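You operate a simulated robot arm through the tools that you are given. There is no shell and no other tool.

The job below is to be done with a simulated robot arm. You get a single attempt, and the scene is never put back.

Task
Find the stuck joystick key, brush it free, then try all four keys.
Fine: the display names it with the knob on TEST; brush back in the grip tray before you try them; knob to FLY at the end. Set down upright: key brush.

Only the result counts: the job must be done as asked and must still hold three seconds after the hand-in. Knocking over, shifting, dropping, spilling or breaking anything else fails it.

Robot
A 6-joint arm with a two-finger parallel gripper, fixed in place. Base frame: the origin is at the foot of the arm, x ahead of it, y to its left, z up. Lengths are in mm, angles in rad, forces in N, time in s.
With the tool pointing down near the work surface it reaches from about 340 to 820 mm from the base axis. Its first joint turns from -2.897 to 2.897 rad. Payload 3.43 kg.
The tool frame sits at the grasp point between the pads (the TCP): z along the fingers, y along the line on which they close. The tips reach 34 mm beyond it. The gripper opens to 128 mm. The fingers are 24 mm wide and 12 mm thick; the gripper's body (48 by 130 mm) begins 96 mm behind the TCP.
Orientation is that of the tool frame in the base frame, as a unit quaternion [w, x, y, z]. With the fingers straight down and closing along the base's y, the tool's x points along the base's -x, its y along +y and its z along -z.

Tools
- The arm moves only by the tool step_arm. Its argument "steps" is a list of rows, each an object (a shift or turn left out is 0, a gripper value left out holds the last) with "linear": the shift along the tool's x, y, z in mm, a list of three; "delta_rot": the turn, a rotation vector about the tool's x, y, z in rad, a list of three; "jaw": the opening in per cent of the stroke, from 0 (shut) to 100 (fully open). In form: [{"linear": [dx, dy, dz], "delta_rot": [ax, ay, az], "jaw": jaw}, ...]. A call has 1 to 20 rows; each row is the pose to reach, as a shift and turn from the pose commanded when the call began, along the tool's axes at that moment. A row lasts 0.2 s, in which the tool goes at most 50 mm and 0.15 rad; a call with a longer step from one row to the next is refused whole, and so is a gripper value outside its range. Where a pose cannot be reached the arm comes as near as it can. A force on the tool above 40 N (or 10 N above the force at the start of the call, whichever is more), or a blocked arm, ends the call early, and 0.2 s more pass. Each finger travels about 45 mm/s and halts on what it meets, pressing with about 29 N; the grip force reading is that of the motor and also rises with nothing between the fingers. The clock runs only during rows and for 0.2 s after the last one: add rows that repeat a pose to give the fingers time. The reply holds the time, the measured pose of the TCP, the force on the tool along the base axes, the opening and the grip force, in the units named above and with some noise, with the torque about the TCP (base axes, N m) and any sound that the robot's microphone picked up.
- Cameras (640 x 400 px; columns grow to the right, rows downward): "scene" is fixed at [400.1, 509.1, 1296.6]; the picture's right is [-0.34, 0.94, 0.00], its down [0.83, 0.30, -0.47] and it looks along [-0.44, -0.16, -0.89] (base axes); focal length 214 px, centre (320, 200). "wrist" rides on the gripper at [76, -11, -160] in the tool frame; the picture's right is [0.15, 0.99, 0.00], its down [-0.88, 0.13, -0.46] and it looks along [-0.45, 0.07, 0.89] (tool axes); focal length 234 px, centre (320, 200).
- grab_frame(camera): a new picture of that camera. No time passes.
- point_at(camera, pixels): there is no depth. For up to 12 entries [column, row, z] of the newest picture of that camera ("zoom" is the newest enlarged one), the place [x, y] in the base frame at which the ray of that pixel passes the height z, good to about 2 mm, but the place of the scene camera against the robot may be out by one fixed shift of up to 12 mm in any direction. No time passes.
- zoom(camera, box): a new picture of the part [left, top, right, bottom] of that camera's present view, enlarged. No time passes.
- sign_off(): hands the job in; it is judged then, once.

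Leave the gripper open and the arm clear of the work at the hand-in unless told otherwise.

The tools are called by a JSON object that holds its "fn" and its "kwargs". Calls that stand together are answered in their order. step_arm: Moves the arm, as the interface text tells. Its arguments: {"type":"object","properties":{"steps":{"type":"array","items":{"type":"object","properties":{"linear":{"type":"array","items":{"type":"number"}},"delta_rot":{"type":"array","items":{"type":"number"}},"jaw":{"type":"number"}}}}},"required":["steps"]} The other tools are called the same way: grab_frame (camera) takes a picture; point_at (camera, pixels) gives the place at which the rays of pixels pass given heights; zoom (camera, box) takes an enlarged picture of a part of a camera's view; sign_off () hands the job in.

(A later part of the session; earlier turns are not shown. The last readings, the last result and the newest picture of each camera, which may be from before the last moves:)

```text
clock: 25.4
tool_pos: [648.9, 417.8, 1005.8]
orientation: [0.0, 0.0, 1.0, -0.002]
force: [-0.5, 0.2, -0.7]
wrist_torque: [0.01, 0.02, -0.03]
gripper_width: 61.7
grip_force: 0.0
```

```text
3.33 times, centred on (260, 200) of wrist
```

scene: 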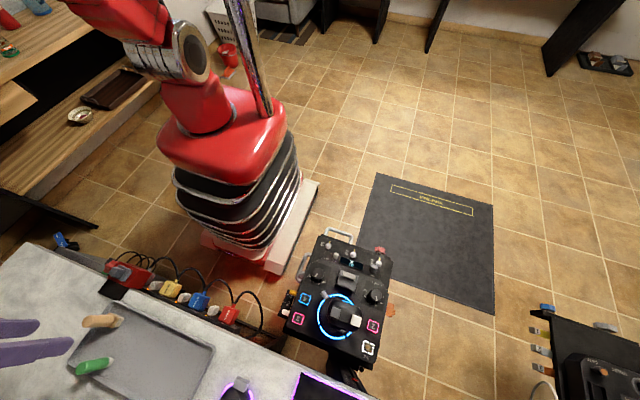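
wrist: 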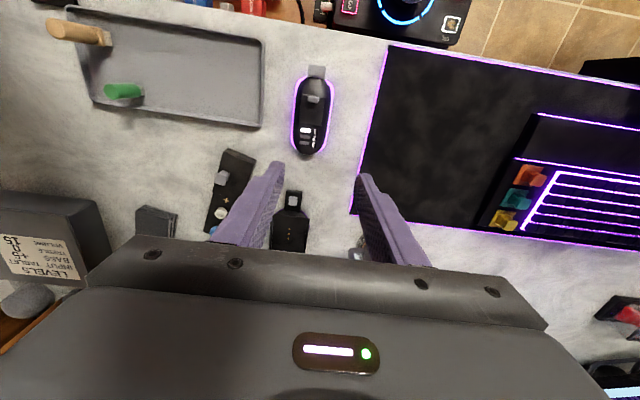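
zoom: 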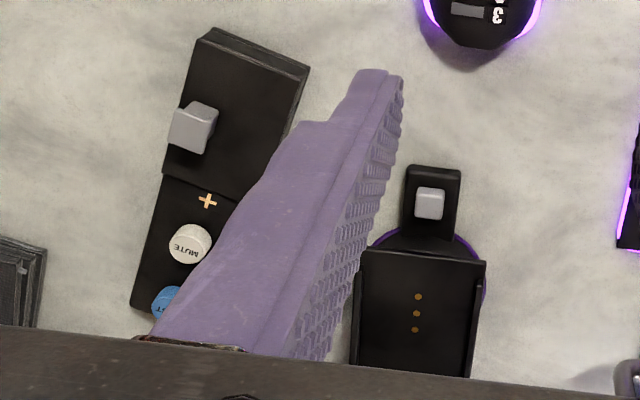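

The zoom re-renders sharply, so I can look at the bristle tips at much higher magnification, from both cameras.

{"fn": "zoom", "kwargs": {"camera": "scene", "box": [104, 350, 120, 362]}}

{"fn": "zoom", "kwargs": {"camera": "scene", "box": [108, 308, 128, 324]}}

{"fn": "zoom", "kwargs": {"camera": "scene", "box": [74, 345, 116, 378]}}

{"fn": "zoom", "kwargs": {"camera": "wrist", "box": [100, 70, 150, 106]}}

{"fn": "zoom", "kwargs": {"camera": "wrist", "box": [40, 10, 120, 60]}}

```text
16.00 times, centred on (112, 356) of scene
```

zoom: 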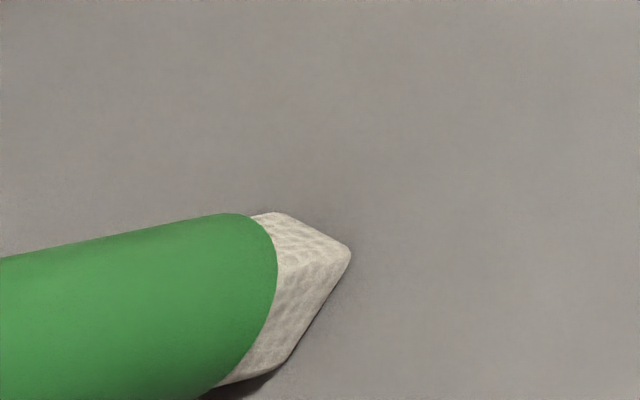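

```text
16.00 times, centred on (118, 316) of scene
```

zoom: 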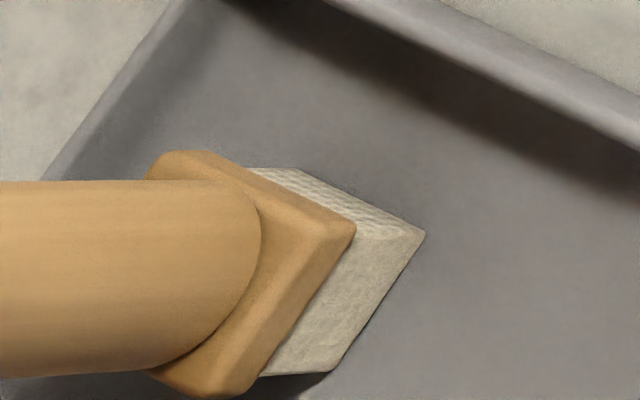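

```text
12.12 times, centred on (95, 362) of scene
```

zoom: 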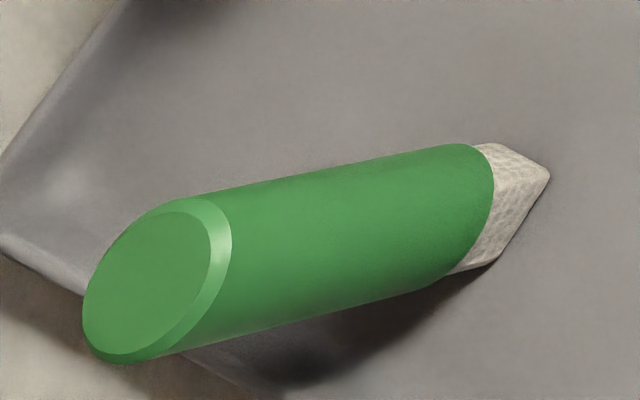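

```text
11.11 times, centred on (125, 88) of wrist
```

zoom: 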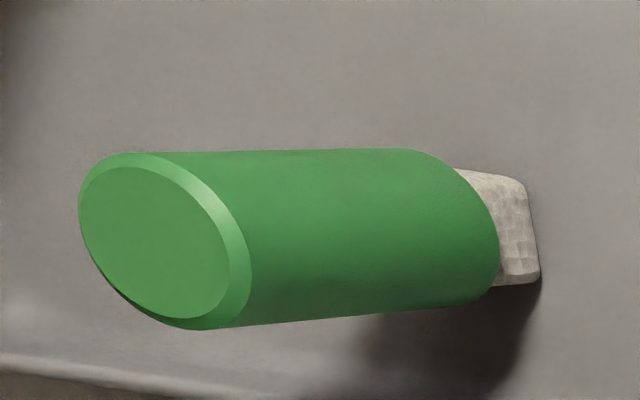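

```text
8.00 times, centred on (80, 35) of wrist
```

zoom: 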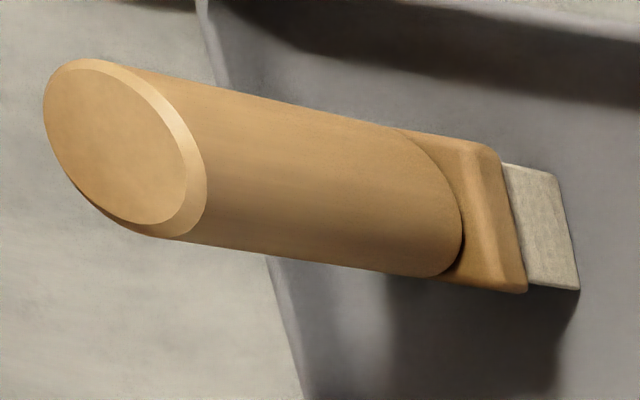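

The green tip looks like felt or foam with rounded edges, while the wooden tool has a stock and a ragged bristle block. I'll go back to the −x side vantage and zoom strongly on both tips to confirm.

{"fn": "step_arm", "kwargs": {"steps": [{"linear": [30, -40, 0]}, {"linear": [55, -80, 0]}, {"linear": [80, -120, 0]}, {"linear": [105, -160, 0]}, {"linear": [125, -200, 0]}, {"linear": [140, -240, 15]}, {"linear": [150, -280, 30]}, {"linear": [155, -318, 50]}, {"linear": [155, -318, 70]}, {"linear": [155, -318, 70]}]}}

{"fn": "grab_frame", "kwargs": {"camera": "wrist"}}

```text
clock: 27.6
tool_pos: [491.6, 101.0, 934.8]
orientation: [0.001, 0.0, 1.0, 0.001]
force: [0.6, -0.2, 0.2]
wrist_torque: [-0.03, 0.02, 0.06]
gripper_width: 61.4
grip_force: 0.0
```

```text
taken
```

wrist: 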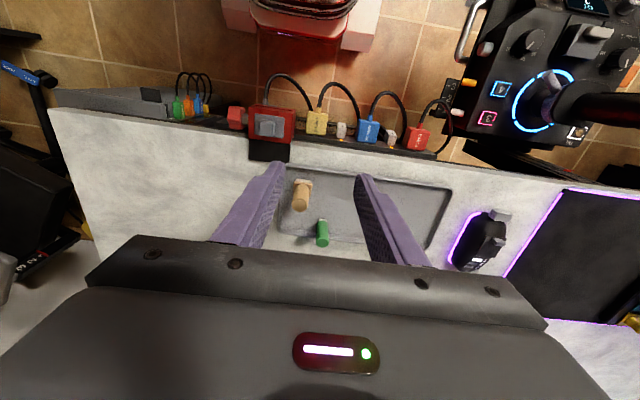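

Zooming in on both brush tips from the −x side.

{"fn": "zoom", "kwargs": {"camera": "wrist", "box": [290, 172, 322, 196]}}

{"fn": "zoom", "kwargs": {"camera": "wrist", "box": [308, 210, 340, 234]}}

{"fn": "zoom", "kwargs": {"camera": "wrist", "box": [280, 165, 350, 250]}}

```text
16.00 times, centred on (306, 184) of wrist
```

zoom: 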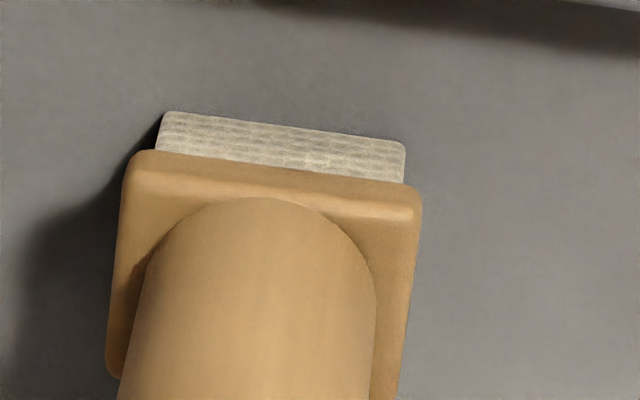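

```text
16.00 times, centred on (324, 222) of wrist
```

zoom: 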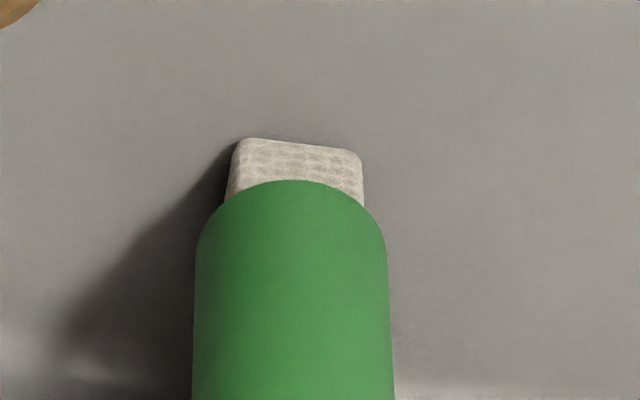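

```text
4.71 times, centred on (315, 208) of wrist
```

zoom: 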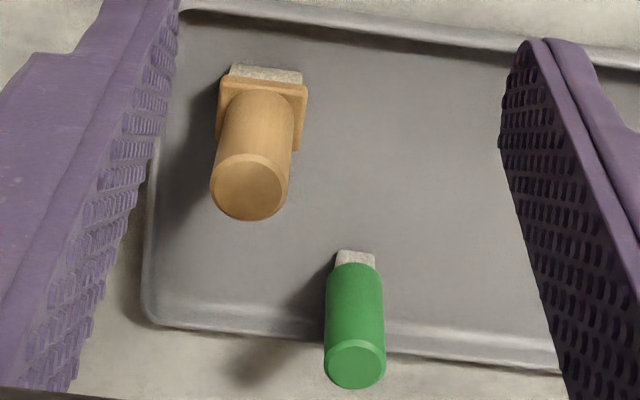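

Both tips have the same bristle material, so only the size differs: wood is wide (about 25 mm plus plate), green is slim (about 14 mm). The slim brush suits a single key, so I take the green one as the key brush. I'll move above it at around (630,126) and measure precisely.

{"fn": "step_arm", "kwargs": {"steps": [{"linear": [-40, 8, 0]}, {"linear": [-80, 16, 0]}, {"linear": [-120, 24, 10]}, {"linear": [-137, 26, 30]}, {"linear": [-137, 26, 30]}]}}

{"fn": "grab_frame", "kwargs": {"camera": "wrist"}}

{"fn": "zoom", "kwargs": {"camera": "wrist", "box": [240, 90, 400, 190]}}

```text
clock: 28.8
tool_pos: [629.8, 127.1, 904.1]
orientation: [0.001, 0.001, 1.0, 0.0]
force: [1.2, -0.7, 0.6]
wrist_torque: [0.01, 0.01, -0.01]
gripper_width: 61.3
grip_force: 0.1
```

```text
taken
```

wrist: 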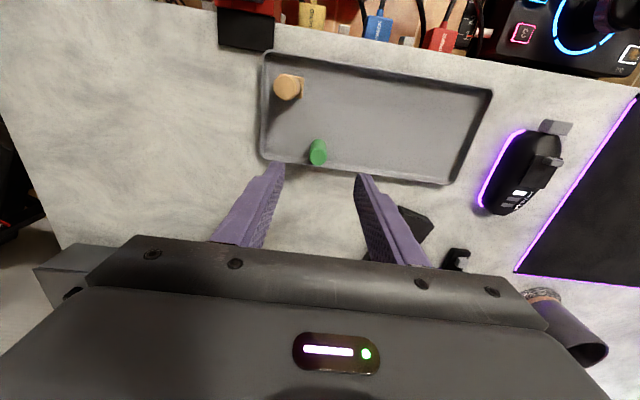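

```text
4.00 times, centred on (320, 140) of wrist
```

zoom: 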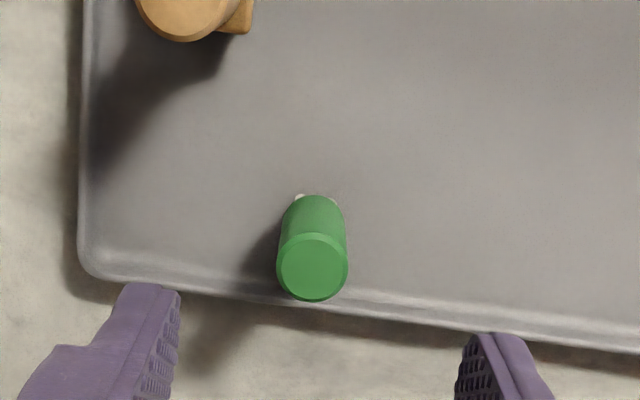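

The green handle top is centred under the TCP to within about 1 mm, and the handle is 20 mm in diameter. I'll descend to TCP z≈788, where the tips are about 15 mm above the tray floor and 8 mm inside the rim, then close on the handle.

{"fn": "step_arm", "kwargs": {"steps": [{"linear": [0.5, -1, 30]}, {"linear": [0.5, -1, 60]}, {"linear": [0.5, -1, 85]}, {"linear": [0.5, -1, 102]}, {"linear": [0.5, -1, 112]}, {"linear": [0.5, -1, 116]}, {"linear": [0.5, -1, 116]}]}}

{"fn": "zoom", "kwargs": {"camera": "wrist", "box": [240, 120, 400, 240]}}

{"fn": "zoom", "kwargs": {"camera": "scene", "box": [60, 290, 180, 390]}}

```text
clock: 30.4
tool_pos: [628.7, 125.2, 787.6]
orientation: [0.001, 0.001, 1.0, 0.0]
force: [0.1, 0.3, 0.3]
wrist_torque: [0.02, 0.02, 0.0]
gripper_width: 61.5
grip_force: 0.0
```

```text
3.33 times, centred on (320, 180) of wrist
```

zoom: 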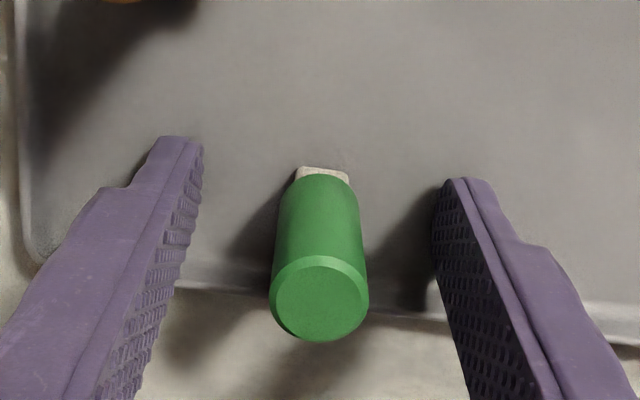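

```text
4.00 times, centred on (120, 340) of scene
```

zoom: 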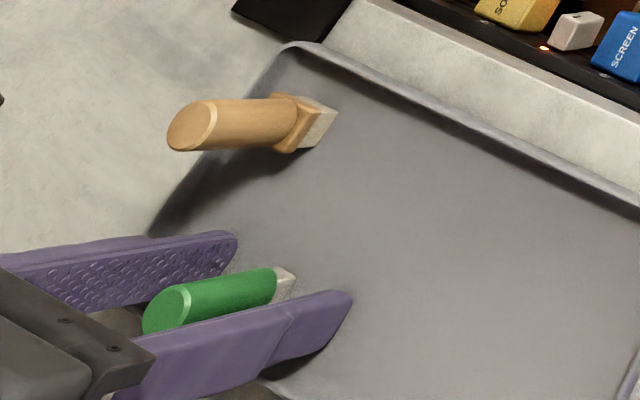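

The brush is centred between the fingers. Closing on the handle.

{"fn": "step_arm", "kwargs": {"steps": [{"jaw": 12}, {"jaw": 12}, {"jaw": 12}, {"jaw": 12}, {"jaw": 12}]}}

{"fn": "zoom", "kwargs": {"camera": "wrist", "box": [240, 120, 400, 240]}}

```text
clock: 31.6
tool_pos: [628.4, 125.6, 788.2]
orientation: [0.001, 0.0, 1.0, 0.0]
force: [-0.3, 0.6, -0.4]
wrist_torque: [0.0, 0.02, -0.01]
gripper_width: 18.3
grip_force: 28.7
```

```text
3.33 times, centred on (320, 180) of wrist
```

zoom: 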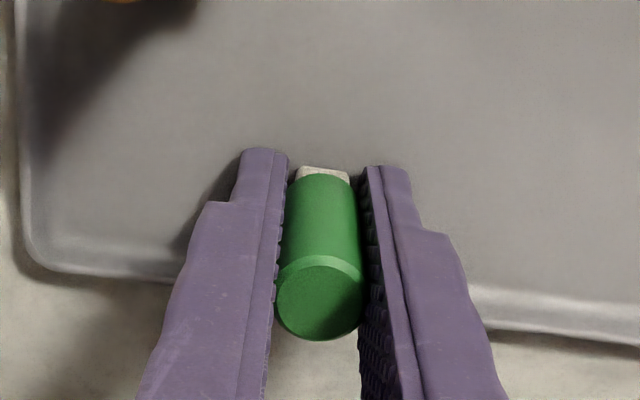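

Gripped at 18.3 mm with about 29 N. Lifting straight up and checking the hold.

{"fn": "step_arm", "kwargs": {"steps": [{"linear": [0, 0, -10]}, {"linear": [0, 0, -40]}, {"linear": [0, 0, -80]}, {"linear": [0, 0, -120]}, {"linear": [0, 0, -150]}, {"linear": [0, 0, -150]}]}}

{"fn": "grab_frame", "kwargs": {"camera": "wrist"}}

{"fn": "grab_frame", "kwargs": {"camera": "scene"}}

```text
clock: 33.0
tool_pos: [630.3, 125.8, 939.5]
orientation: [0.0, 0.001, 1.0, 0.0]
force: [-0.6, 0.3, 0.2]
wrist_torque: [-0.01, -0.02, 0.0]
gripper_width: 18.5
grip_force: 29.1
```

```text
taken
```

wrist: 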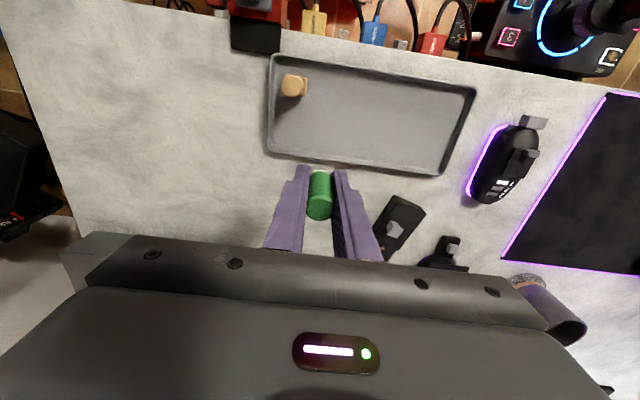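

```text
taken
```

scene: 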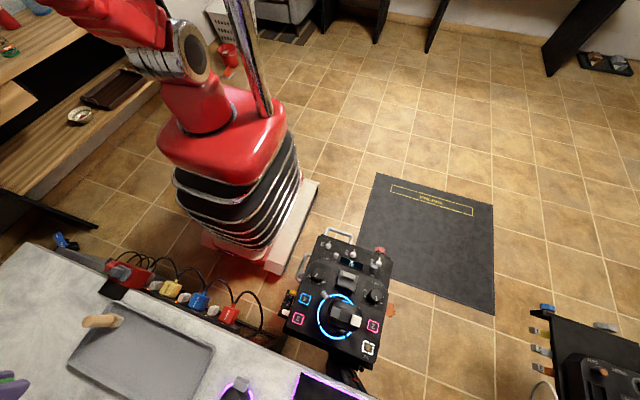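

The brush is held securely. Now I'll carry it high to above key 1, around (433,653), turning the tool +π/2 about its z so the gripper's long side and camera stay away from the joystick.

{"fn": "step_arm", "kwargs": {"steps": [{"linear": [15, 41, 0], "delta_rot": [0, 0, 0.12]}, {"linear": [30, 81, 0], "delta_rot": [0, 0, 0.24]}, {"linear": [45, 122, 0], "delta_rot": [0, 0, 0.36]}, {"linear": [61, 162, 0], "delta_rot": [0, 0, 0.48]}, {"linear": [76, 203, 0], "delta_rot": [0, 0, 0.6]}, {"linear": [91, 243, 0], "delta_rot": [0, 0, 0.72]}, {"linear": [106, 284, 0], "delta_rot": [0, 0, 0.84]}, {"linear": [121, 324, 0], "delta_rot": [0, 0, 0.96]}, {"linear": [136, 365, 0], "delta_rot": [0, 0, 1.08]}, {"linear": [152, 405, 0], "delta_rot": [0, 0, 1.2]}, {"linear": [167, 446, 0], "delta_rot": [0, 0, 1.32]}, {"linear": [182, 486, 0], "delta_rot": [0, 0, 1.44]}, {"linear": [197, 527, 0], "delta_rot": [0, 0, 1.5708]}, {"linear": [197, 527, 0], "delta_rot": [0, 0, 1.5708]}]}}

{"fn": "grab_frame", "kwargs": {"camera": "wrist"}}

{"fn": "grab_frame", "kwargs": {"camera": "scene"}}

```text
clock: 36.0
tool_pos: [429.3, 654.2, 936.7]
orientation: [0.001, 0.708, 0.706, 0.0]
force: [-0.8, 0.4, -1.0]
wrist_torque: [0.0, -0.03, 0.01]
gripper_width: 18.1
grip_force: 29.0
```

```text
taken
```

wrist: 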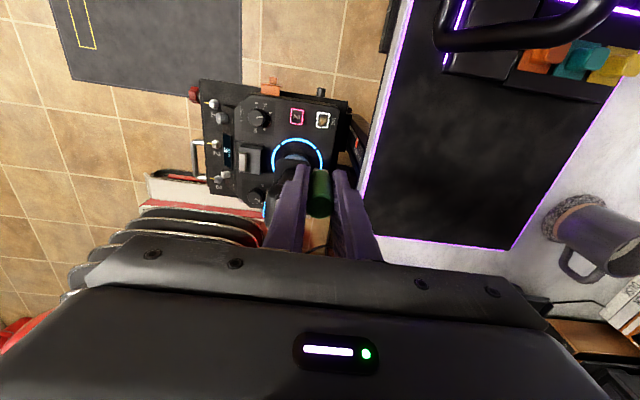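

```text
taken
```

scene: 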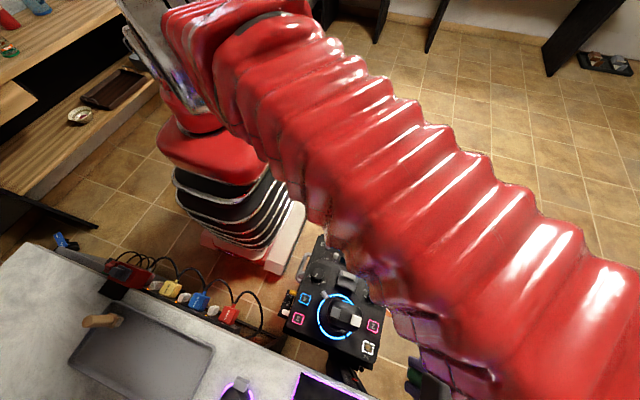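

I reached the pose with yaw turned; key 1 shows at about (323,118). The bench edge (z≈735) is close by on the +x side, so I'll measure it and the keys from here.

{"fn": "zoom", "kwargs": {"camera": "wrist", "box": [240, 70, 400, 190]}}

{"fn": "point_at", "kwargs": {"camera": "wrist", "pixels": [[323, 119, 586], [297, 117, 586], [362, 180, 735], [385, 70, 735], [398, 20, 735], [360, 200, 735], [375, 150, 735]]}}

{"fn": "zoom", "kwargs": {"camera": "wrist", "box": [300, 0, 480, 240]}}

```text
3.33 times, centred on (320, 130) of wrist
```

zoom: 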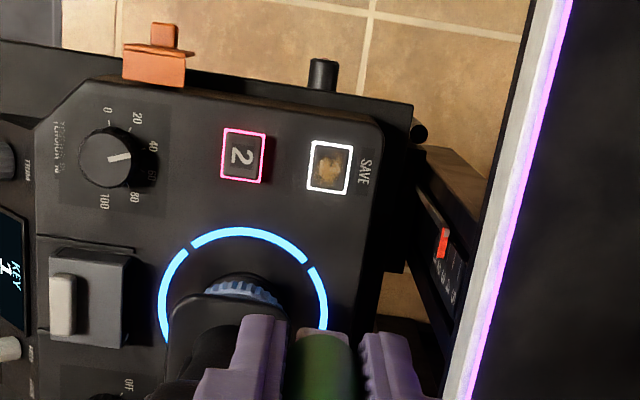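

```text
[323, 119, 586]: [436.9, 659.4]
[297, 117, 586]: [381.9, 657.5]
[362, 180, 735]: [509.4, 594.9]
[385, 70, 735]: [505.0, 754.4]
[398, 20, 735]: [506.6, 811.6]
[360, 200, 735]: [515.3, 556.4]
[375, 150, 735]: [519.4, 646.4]
```

```text
1.67 times, centred on (390, 120) of wrist
```

zoom: 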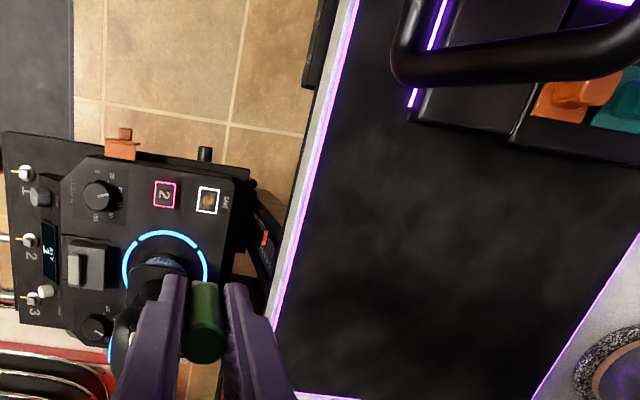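

The bench edge is at x≈505, z≈735, while the gripper body at yaw 90° would reach x≈498. So I'll tilt slightly (0.1 rad) away from the bench for the final approach. First I'll descend vertically to TCP z≈722 for a closer measurement of key 1.

{"fn": "step_arm", "kwargs": {"steps": [{"linear": [0, 0, 45]}, {"linear": [0, 0, 90]}, {"linear": [0, 0, 135]}, {"linear": [0, 0, 180]}, {"linear": [0, 0, 215]}, {"linear": [0, 0, 215]}]}}

{"fn": "grab_frame", "kwargs": {"camera": "wrist"}}

{"fn": "zoom", "kwargs": {"camera": "wrist", "box": [240, 100, 400, 220]}}

{"fn": "zoom", "kwargs": {"camera": "scene", "box": [320, 270, 440, 400]}}

```text
clock: 37.4
tool_pos: [432.2, 653.9, 723.9]
orientation: [0.001, 0.708, 0.706, 0.0]
force: [-0.5, -0.1, -0.5]
wrist_torque: [-0.01, 0.01, 0.02]
gripper_width: 18.6
grip_force: 28.6
```

```text
taken
```

wrist: 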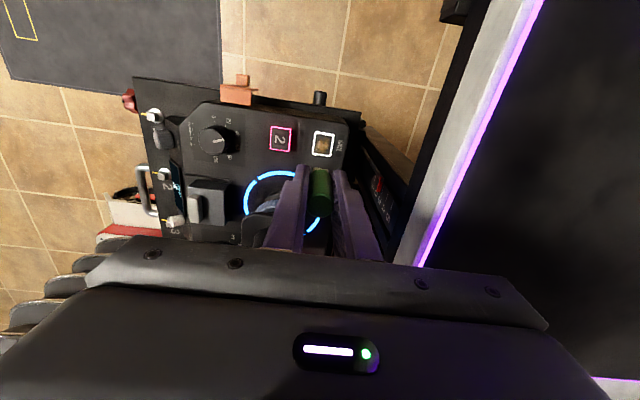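

```text
3.33 times, centred on (320, 160) of wrist
```

zoom: 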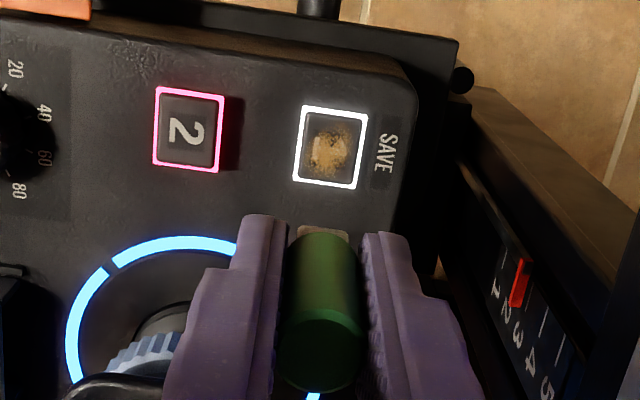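

```text
3.08 times, centred on (380, 335) of scene
```

zoom: 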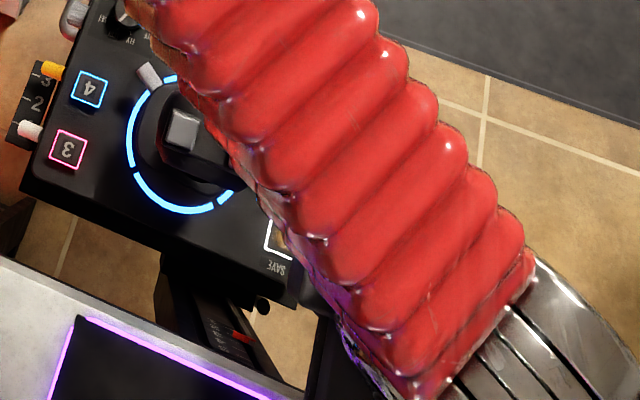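

Key 1 is at zoom (331,147). I'll ask for its exact position, and also the brush bristle tip's, as a reference.

{"fn": "zoom", "kwargs": {"camera": "wrist", "box": [240, 100, 400, 220]}}

{"fn": "point_at", "kwargs": {"camera": "zoom", "pixels": [[331, 147, 586], [331, 147, 580], [188, 130, 586], [322, 237, 674], [330, 107, 586], [328, 188, 586], [300, 150, 586], [360, 147, 586]]}}

```text
3.33 times, centred on (320, 160) of wrist
```

zoom: 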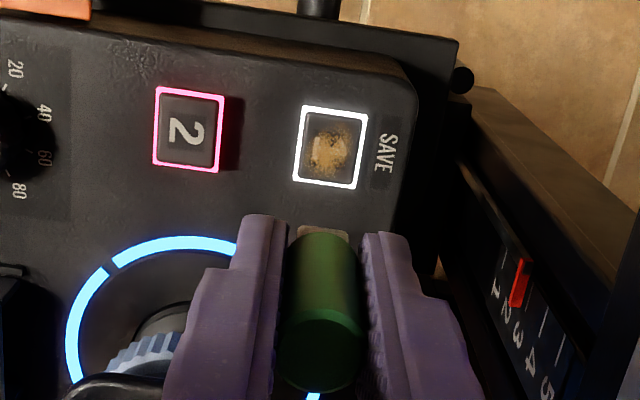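

```text
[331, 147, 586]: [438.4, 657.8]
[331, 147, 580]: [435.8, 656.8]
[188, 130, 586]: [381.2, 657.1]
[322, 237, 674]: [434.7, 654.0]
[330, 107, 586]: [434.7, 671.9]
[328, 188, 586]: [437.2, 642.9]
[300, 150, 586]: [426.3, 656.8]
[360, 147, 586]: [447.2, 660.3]
```

The key 1 centre is about (+2.5, +4.3) mm from the bristle tip. I'll descend to just above it, with a 0.1 rad tilt leaning the hand away from the bench, and compensate for the tip offset.

{"fn": "step_arm", "kwargs": {"steps": [{"linear": [4.3, -2.4, 20], "delta_rot": [-0.1, 0, 0]}, {"linear": [4.3, -2.4, 45], "delta_rot": [-0.1, 0, 0]}, {"linear": [4.3, -2.4, 62], "delta_rot": [-0.1, 0, 0]}, {"linear": [4.3, -2.4, 73], "delta_rot": [-0.1, 0, 0]}, {"linear": [4.3, -2.4, 73], "delta_rot": [-0.1, 0, 0]}]}}

{"fn": "grab_frame", "kwargs": {"camera": "wrist"}}

{"fn": "zoom", "kwargs": {"camera": "wrist", "box": [240, 100, 400, 220]}}

{"fn": "grab_frame", "kwargs": {"camera": "scene"}}

```text
clock: 38.6
tool_pos: [430.5, 657.6, 649.1]
orientation: [0.036, 0.707, 0.706, 0.036]
force: [-0.1, 0.0, 0.7]
wrist_torque: [-0.01, 0.0, 0.0]
gripper_width: 18.6
grip_force: 29.6
```

```text
taken
```

wrist: 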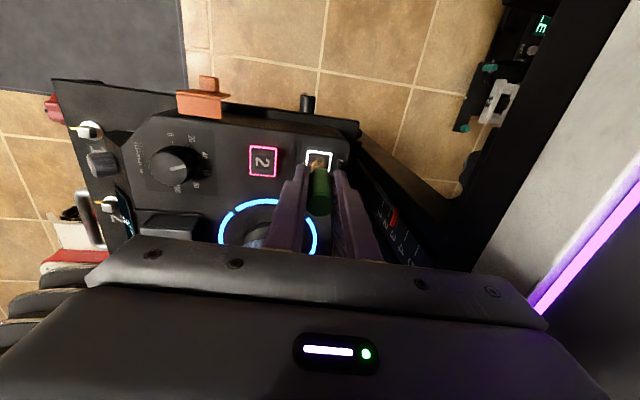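

```text
3.33 times, centred on (320, 160) of wrist
```

zoom: 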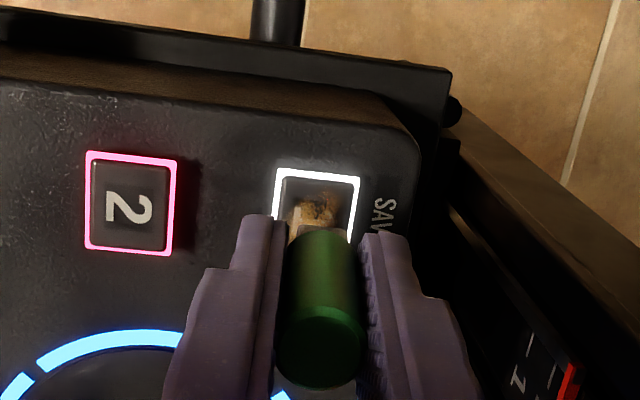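

```text
taken
```

scene: 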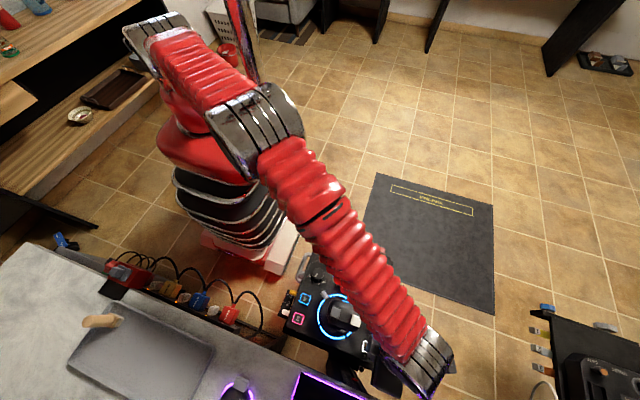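

The tip is hovering over the grime. I'll zoom in to check how it lines up and the gap.

{"fn": "zoom", "kwargs": {"camera": "wrist", "box": [295, 140, 345, 180]}}

{"fn": "zoom", "kwargs": {"camera": "scene", "box": [340, 320, 400, 360]}}

```text
10.00 times, centred on (320, 160) of wrist
```

zoom: 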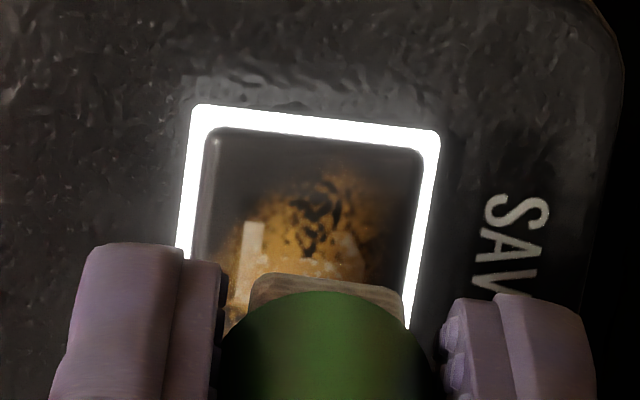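

```text
10.00 times, centred on (370, 340) of scene
```

zoom: 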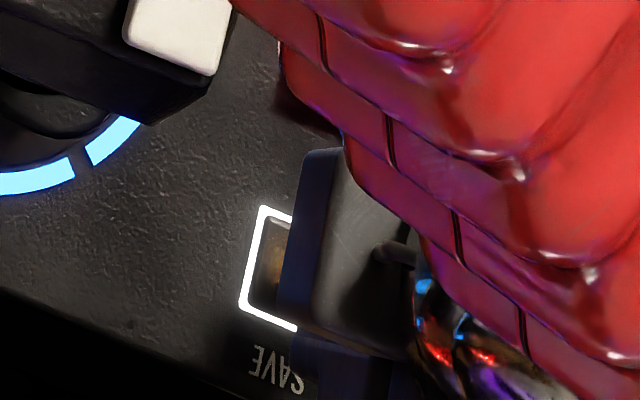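

The digit "1" shows faintly through the grime, which confirms this is key 1. Lowering gently in small steps to find contact.

{"fn": "step_arm", "kwargs": {"steps": [{"linear": [0, -0.3, 3]}, {"linear": [0, -0.6, 6]}, {"linear": [0, -0.9, 9]}, {"linear": [0, -0.9, 9]}]}}

{"fn": "zoom", "kwargs": {"camera": "wrist", "box": [285, 140, 355, 190]}}

```text
clock: 39.6
tool_pos: [429.5, 658.3, 642.9]
orientation: [0.036, 0.706, 0.706, 0.037]
force: [0.1, -0.1, -0.8]
wrist_torque: [0.01, 0.01, 0.0]
gripper_width: 18.4
grip_force: 29.0
```

```text
8.00 times, centred on (320, 165) of wrist
```

zoom: 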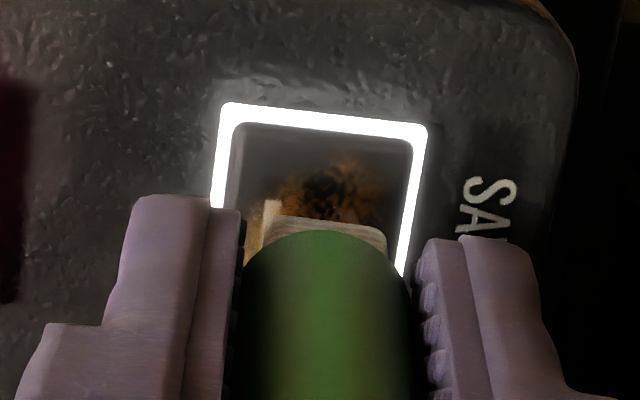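

No contact yet. Lowering another 3 mm.

{"fn": "step_arm", "kwargs": {"steps": [{"linear": [0, -0.15, 1.5]}, {"linear": [0, -0.3, 3]}, {"linear": [0, -0.3, 3]}]}}

```text
clock: 40.4
tool_pos: [431.2, 657.6, 638.3]
orientation: [0.037, 0.706, 0.706, 0.036]
force: [-0.6, -0.4, 0.7]
wrist_torque: [0.03, -0.03, 0.02]
gripper_width: 18.3
grip_force: 29.0
```

Still free. Lowering another 2 mm.

{"fn": "step_arm", "kwargs": {"steps": [{"linear": [0, -0.1, 1]}, {"linear": [0, -0.2, 2]}, {"linear": [0, -0.2, 2]}]}}

{"fn": "zoom", "kwargs": {"camera": "wrist", "box": [285, 140, 355, 190]}}

```text
clock: 41.2
tool_pos: [431.0, 657.1, 637.3]
orientation: [0.036, 0.706, 0.706, 0.036]
force: [-0.2, 0.4, -0.2]
wrist_torque: [0.0, 0.01, -0.01]
gripper_width: 18.4
grip_force: 28.9
```

```text
8.00 times, centred on (320, 165) of wrist
```

zoom: 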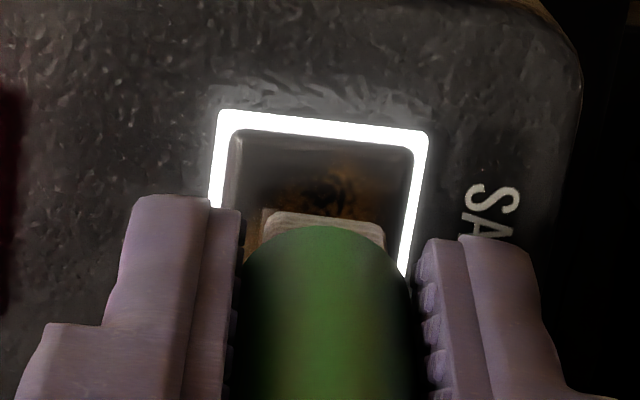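

Still no contact force, so I'll go on in 1 mm steps.

{"fn": "step_arm", "kwargs": {"steps": [{"linear": [0, -0.1, 1]}, {"linear": [0, -0.1, 1]}]}}

{"fn": "step_arm", "kwargs": {"steps": [{"linear": [0, -0.1, 1]}, {"linear": [0, -0.1, 1]}]}}

{"fn": "zoom", "kwargs": {"camera": "wrist", "box": [285, 140, 355, 190]}}

```text
clock: 41.8
tool_pos: [429.0, 656.5, 634.9]
orientation: [0.035, 0.707, 0.706, 0.036]
force: [-0.4, -0.7, -0.9]
wrist_torque: [0.02, -0.01, -0.02]
gripper_width: 18.5
grip_force: 29.1
```

```text
clock: 42.4
tool_pos: [431.0, 657.3, 633.3]
orientation: [0.036, 0.707, 0.706, 0.036]
force: [0.7, 0.4, -0.2]
wrist_torque: [0.0, 0.02, 0.01]
gripper_width: 18.5
grip_force: 28.8
```

```text
8.00 times, centred on (320, 165) of wrist
```

zoom: 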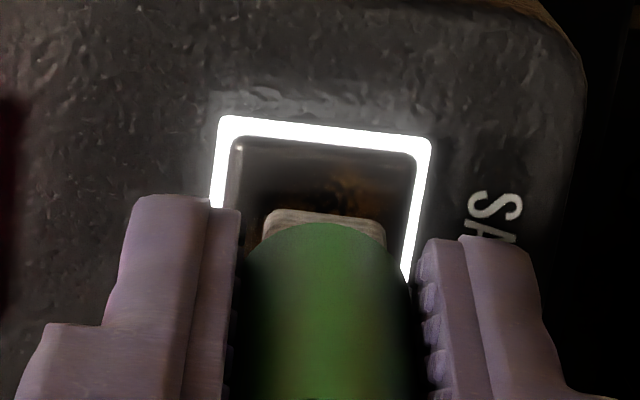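

No contact yet; the key is probably stuck down. Continuing in 1 mm steps.

{"fn": "step_arm", "kwargs": {"steps": [{"linear": [0, -0.1, 1]}, {"linear": [0, -0.1, 1]}]}}

{"fn": "step_arm", "kwargs": {"steps": [{"linear": [0, -0.1, 1]}, {"linear": [0, -0.1, 1]}]}}

{"fn": "zoom", "kwargs": {"camera": "wrist", "box": [285, 140, 355, 190]}}

```text
clock: 43.0
tool_pos: [429.9, 655.7, 632.3]
orientation: [0.036, 0.707, 0.705, 0.035]
force: [0.7, -0.9, -0.2]
wrist_torque: [-0.03, -0.02, 0.0]
gripper_width: 18.2
grip_force: 28.8
```

```text
clock: 43.6
tool_pos: [429.0, 656.9, 631.8]
orientation: [0.036, 0.707, 0.706, 0.036]
force: [-0.4, -0.8, -1.0]
wrist_torque: [0.01, 0.01, 0.0]
gripper_width: 18.4
grip_force: 29.4
```

```text
8.00 times, centred on (320, 165) of wrist
```

zoom: 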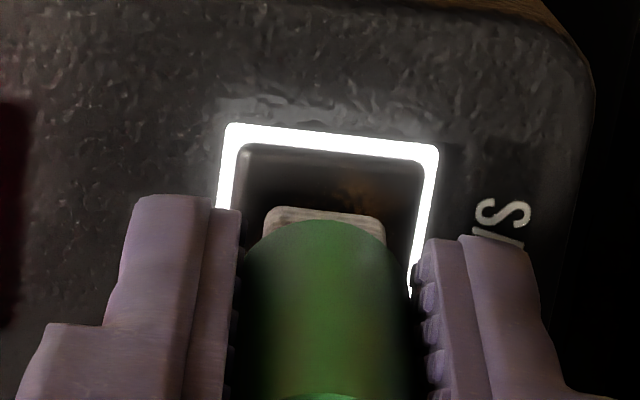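

Still no contact; a scale check suggests the key frame is about 3 mm lower. Continuing in 1 mm steps.

{"fn": "step_arm", "kwargs": {"steps": [{"linear": [0, -0.1, 1]}, {"linear": [0, -0.1, 1]}]}}

{"fn": "step_arm", "kwargs": {"steps": [{"linear": [0, -0.1, 1]}, {"linear": [0, -0.1, 1]}]}}

{"fn": "zoom", "kwargs": {"camera": "wrist", "box": [285, 140, 355, 190]}}

```text
clock: 44.2
tool_pos: [429.6, 657.3, 631.6]
orientation: [0.037, 0.707, 0.706, 0.035]
force: [0.3, 0.5, -0.2]
wrist_torque: [0.01, -0.01, 0.0]
gripper_width: 18.0
grip_force: 29.0
```

```text
clock: 44.8
tool_pos: [429.9, 656.4, 630.0]
orientation: [0.036, 0.706, 0.706, 0.036]
force: [0.2, 1.2, 0.1]
wrist_torque: [0.01, -0.02, -0.02]
gripper_width: 17.9
grip_force: 28.6
```

```text
8.00 times, centred on (320, 165) of wrist
```

zoom: 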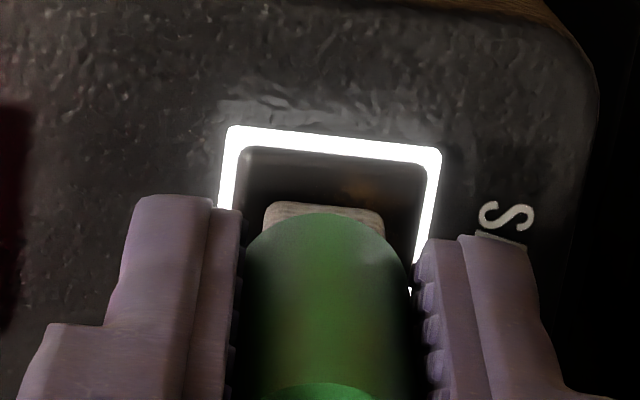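

The brush's image has crept relative to the fingers, so it seems to be slowly slipping down in the grip. I'll tighten the jaw command to increase the grip force and check.

{"fn": "step_arm", "kwargs": {"steps": [{"linear": [0, 0, 0], "jaw": 0}, {"linear": [0, 0, 0], "jaw": 0}]}}

{"fn": "zoom", "kwargs": {"camera": "wrist", "box": [240, 120, 400, 220]}}

```text
clock: 45.4
tool_pos: [430.6, 658.0, 630.1]
orientation: [0.036, 0.707, 0.706, 0.035]
force: [0.3, 0.1, -0.2]
wrist_torque: [0.01, 0.01, -0.03]
gripper_width: 18.0
grip_force: 29.1
```

```text
4.00 times, centred on (320, 170) of wrist
```

zoom: 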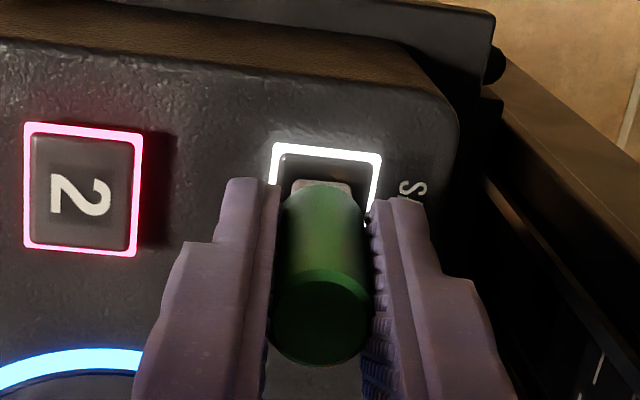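

The brush is creeping slowly (about 1 mm/s) but is still well held, so I'll be brisk. Now I'll press lightly and sweep across key 1 along the base y axis.

{"fn": "step_arm", "kwargs": {"steps": [{"linear": [0, -0.2, 2]}, {"linear": [0, -0.3, 3.5]}, {"linear": [4, -0.3, 4]}, {"linear": [8, -0.3, 4]}, {"linear": [4, -0.3, 4]}, {"linear": [0, -0.3, 4.5]}, {"linear": [-4, -0.3, 4.5]}, {"linear": [-8, -0.3, 4.5]}, {"linear": [-4, -0.3, 4.5]}, {"linear": [0, -0.3, 5]}, {"linear": [4, -0.3, 5]}, {"linear": [8, -0.3, 5]}, {"linear": [4, -0.3, 5]}, {"linear": [0, -0.3, 5]}]}}

{"fn": "grab_frame", "kwargs": {"camera": "wrist"}}

{"fn": "zoom", "kwargs": {"camera": "wrist", "box": [240, 120, 400, 220]}}

{"fn": "zoom", "kwargs": {"camera": "scene", "box": [335, 250, 375, 280]}}

```text
clock: 48.4
tool_pos: [431.4, 657.3, 624.8]
orientation: [0.036, 0.707, 0.706, 0.037]
force: [0.3, 1.5, 3.0]
wrist_torque: [0.03, 0.01, 0.0]
gripper_width: 18.4
grip_force: 28.7
```

```text
taken
```

wrist: 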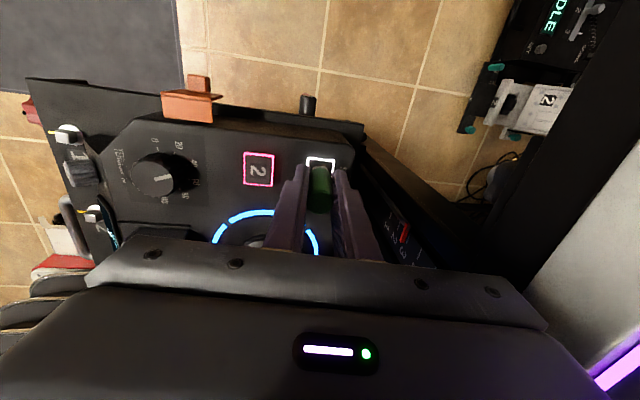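

```text
4.00 times, centred on (320, 170) of wrist
```

zoom: 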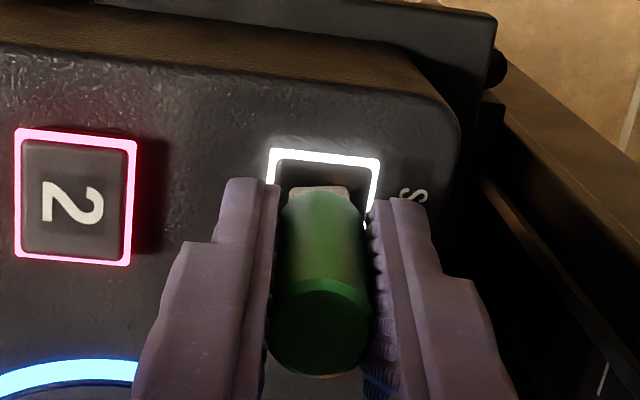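

```text
13.33 times, centred on (355, 265) of scene
```

zoom: 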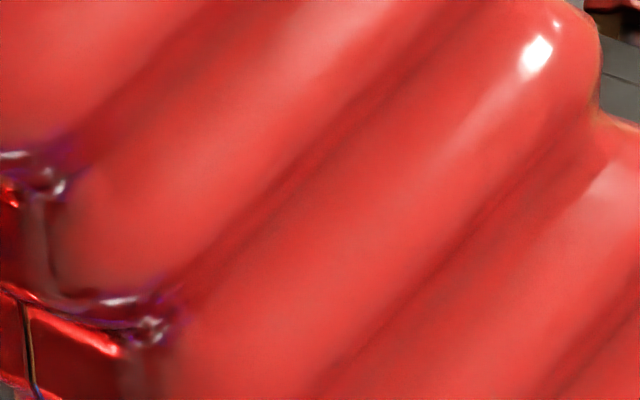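

Contact made (about 3 N up). I'll do another set of strokes in both directions, then lift to check the key and display.

{"fn": "step_arm", "kwargs": {"steps": [{"linear": [-5, 0, 0.5]}, {"linear": [-8, 0, 0.5]}, {"linear": [-3, 3, 0.5]}, {"linear": [3, 3, 0.5]}, {"linear": [8, 3, 0.5]}, {"linear": [3, 0, 1]}, {"linear": [-3, -4, 1]}, {"linear": [-8, -4, 1]}, {"linear": [-3, -4, 1]}, {"linear": [3, -4, 1]}, {"linear": [8, -4, 1]}, {"linear": [4, 0, 1]}, {"linear": [-4, 0, 1]}, {"linear": [-8, 0, 1]}, {"linear": [0, 0, 0]}, {"linear": [0, 0, -20]}, {"linear": [0, 0, -55]}, {"linear": [0, 0, -90]}]}}

{"fn": "grab_frame", "kwargs": {"camera": "wrist"}}

{"fn": "zoom", "kwargs": {"camera": "wrist", "box": [240, 90, 400, 220]}}

{"fn": "zoom", "kwargs": {"camera": "wrist", "box": [120, 130, 220, 240]}}

```text
clock: 52.2
tool_pos: [420.9, 655.7, 713.0]
orientation: [0.036, 0.707, 0.705, 0.035]
force: [-0.4, 0.1, -1.5]
wrist_torque: [0.03, -0.01, 0.04]
gripper_width: 18.1
grip_force: 28.7
```

```text
taken
```

wrist: 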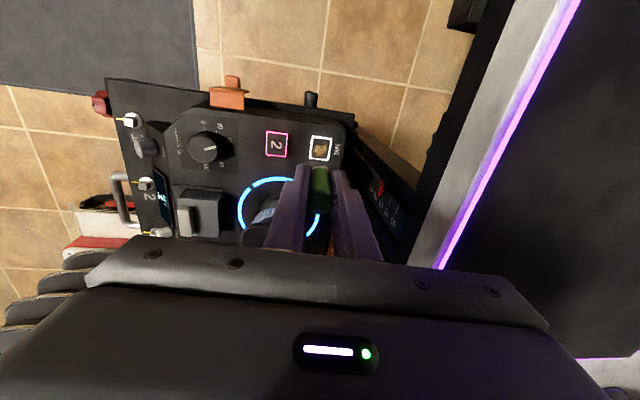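

```text
3.08 times, centred on (320, 155) of wrist
```

zoom: 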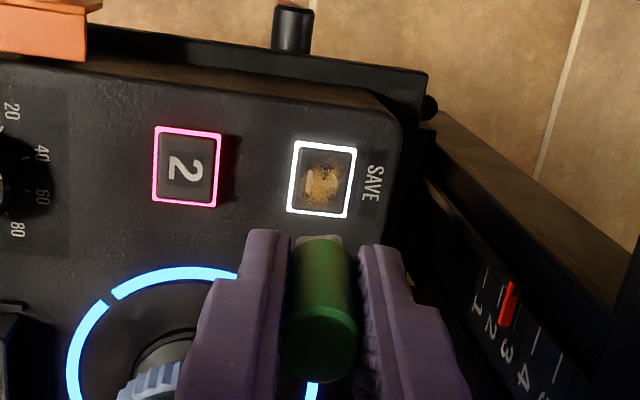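

```text
3.64 times, centred on (170, 185) of wrist
```

zoom: 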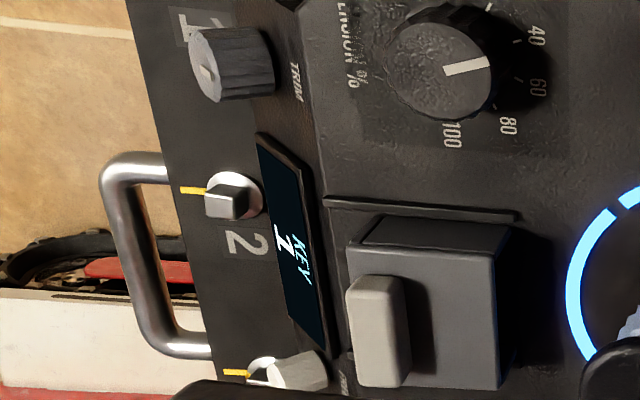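

The grime is still there and the display still shows KEY something. Zooming in closely on both.

{"fn": "zoom", "kwargs": {"camera": "wrist", "box": [155, 180, 180, 220]}}

{"fn": "zoom", "kwargs": {"camera": "wrist", "box": [300, 125, 340, 165]}}

```text
10.00 times, centred on (168, 200) of wrist
```

zoom: 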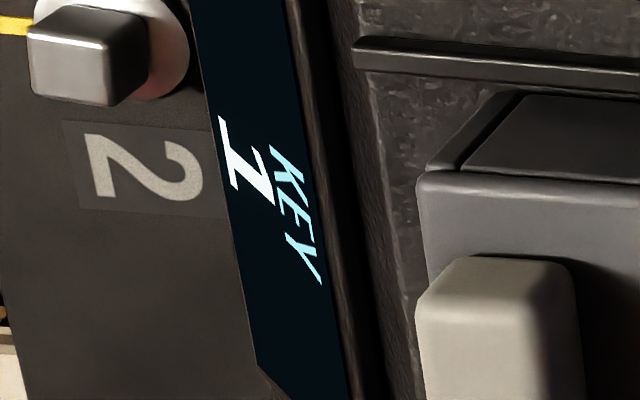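

```text
10.00 times, centred on (320, 145) of wrist
```

zoom: 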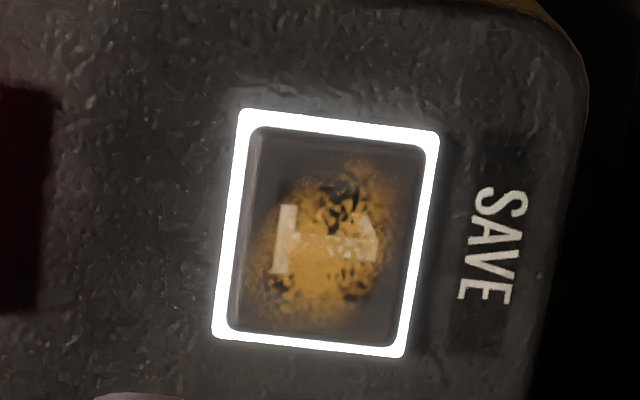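

KEY 1 is still displayed and the grime hasn't changed. The first pass may have been too light, so I'll repeat with firmer pressure and longer strokes.

{"fn": "step_arm", "kwargs": {"steps": [{"linear": [0, 0, 45]}, {"linear": [0, 0, 85]}, {"linear": [0, 0, 91]}, {"linear": [5, 0, 92]}, {"linear": [9, 0, 92]}, {"linear": [3, 0, 92.5]}, {"linear": [-3, 0, 92.5]}, {"linear": [-9, 0, 92.5]}, {"linear": [-3, 0, 93]}, {"linear": [3, 0, 93]}, {"linear": [9, 0, 93]}, {"linear": [3, 0, 93.5]}, {"linear": [-3, 0, 93.5]}, {"linear": [-9, 0, 93.5]}, {"linear": [-3, 0, 94]}, {"linear": [3, 0, 94]}, {"linear": [9, 0, 94]}, {"linear": [0, 0, 94]}]}}

{"fn": "step_arm", "kwargs": {"steps": [{"linear": [-5, 0, 0.5]}, {"linear": [0, -4, 0.5]}, {"linear": [0, 4, 0.5]}, {"linear": [0, -4, 1]}, {"linear": [0, 4, 1]}, {"linear": [0, 0, 0]}, {"linear": [0, 0, -30]}, {"linear": [0, 0, -70]}, {"linear": [0, 0, -95]}]}}

{"fn": "grab_frame", "kwargs": {"camera": "wrist"}}

{"fn": "zoom", "kwargs": {"camera": "wrist", "box": [300, 125, 340, 165]}}

{"fn": "zoom", "kwargs": {"camera": "wrist", "box": [155, 180, 180, 220]}}

{"fn": "zoom", "kwargs": {"camera": "wrist", "box": [240, 90, 400, 220]}}

```text
clock: 56.0
tool_pos: [430.3, 658.9, 621.6]
orientation: [0.036, 0.706, 0.706, 0.037]
force: [-0.7, 4.1, 12.2]
wrist_torque: [0.2, 0.06, -0.07]
gripper_width: 18.1
grip_force: 28.6
```

```text
clock: 58.0
tool_pos: [421.9, 655.6, 714.5]
orientation: [0.037, 0.707, 0.706, 0.035]
force: [-1.0, -0.1, -0.6]
wrist_torque: [0.01, 0.0, 0.0]
gripper_width: 18.3
grip_force: 29.1
```

```text
taken
```

wrist: 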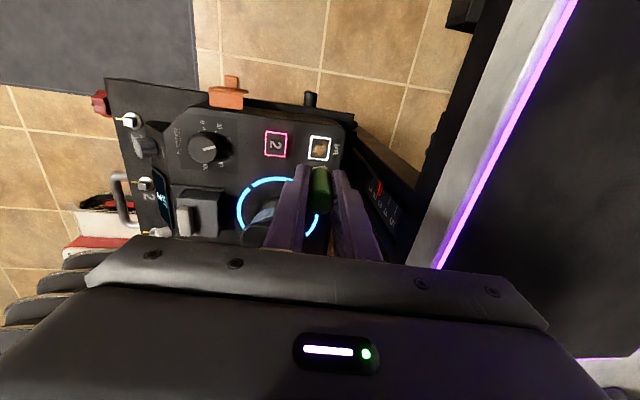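

```text
10.00 times, centred on (320, 145) of wrist
```

zoom: 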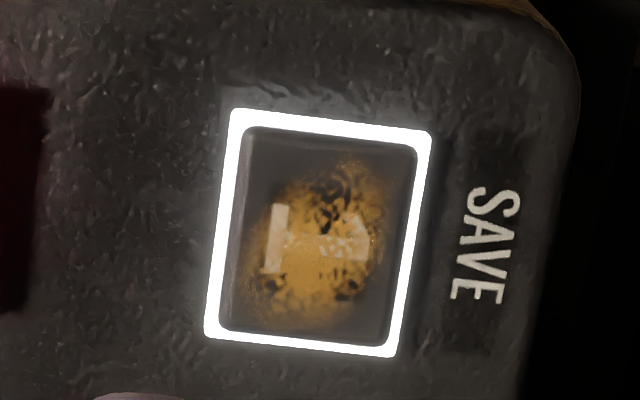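

```text
10.00 times, centred on (168, 200) of wrist
```

zoom: 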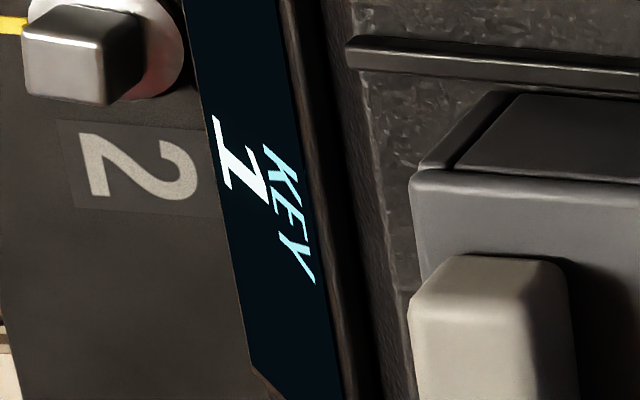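

```text
3.08 times, centred on (320, 155) of wrist
```

zoom: 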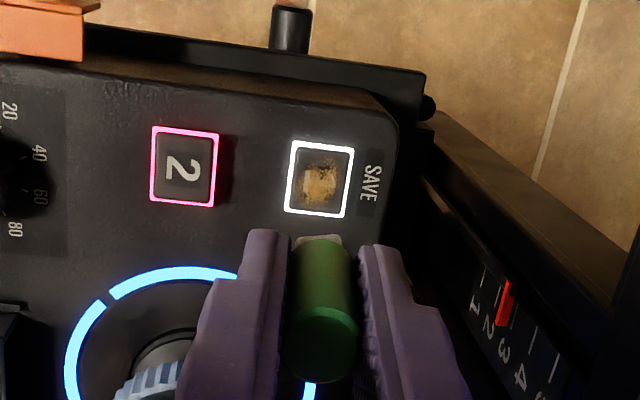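

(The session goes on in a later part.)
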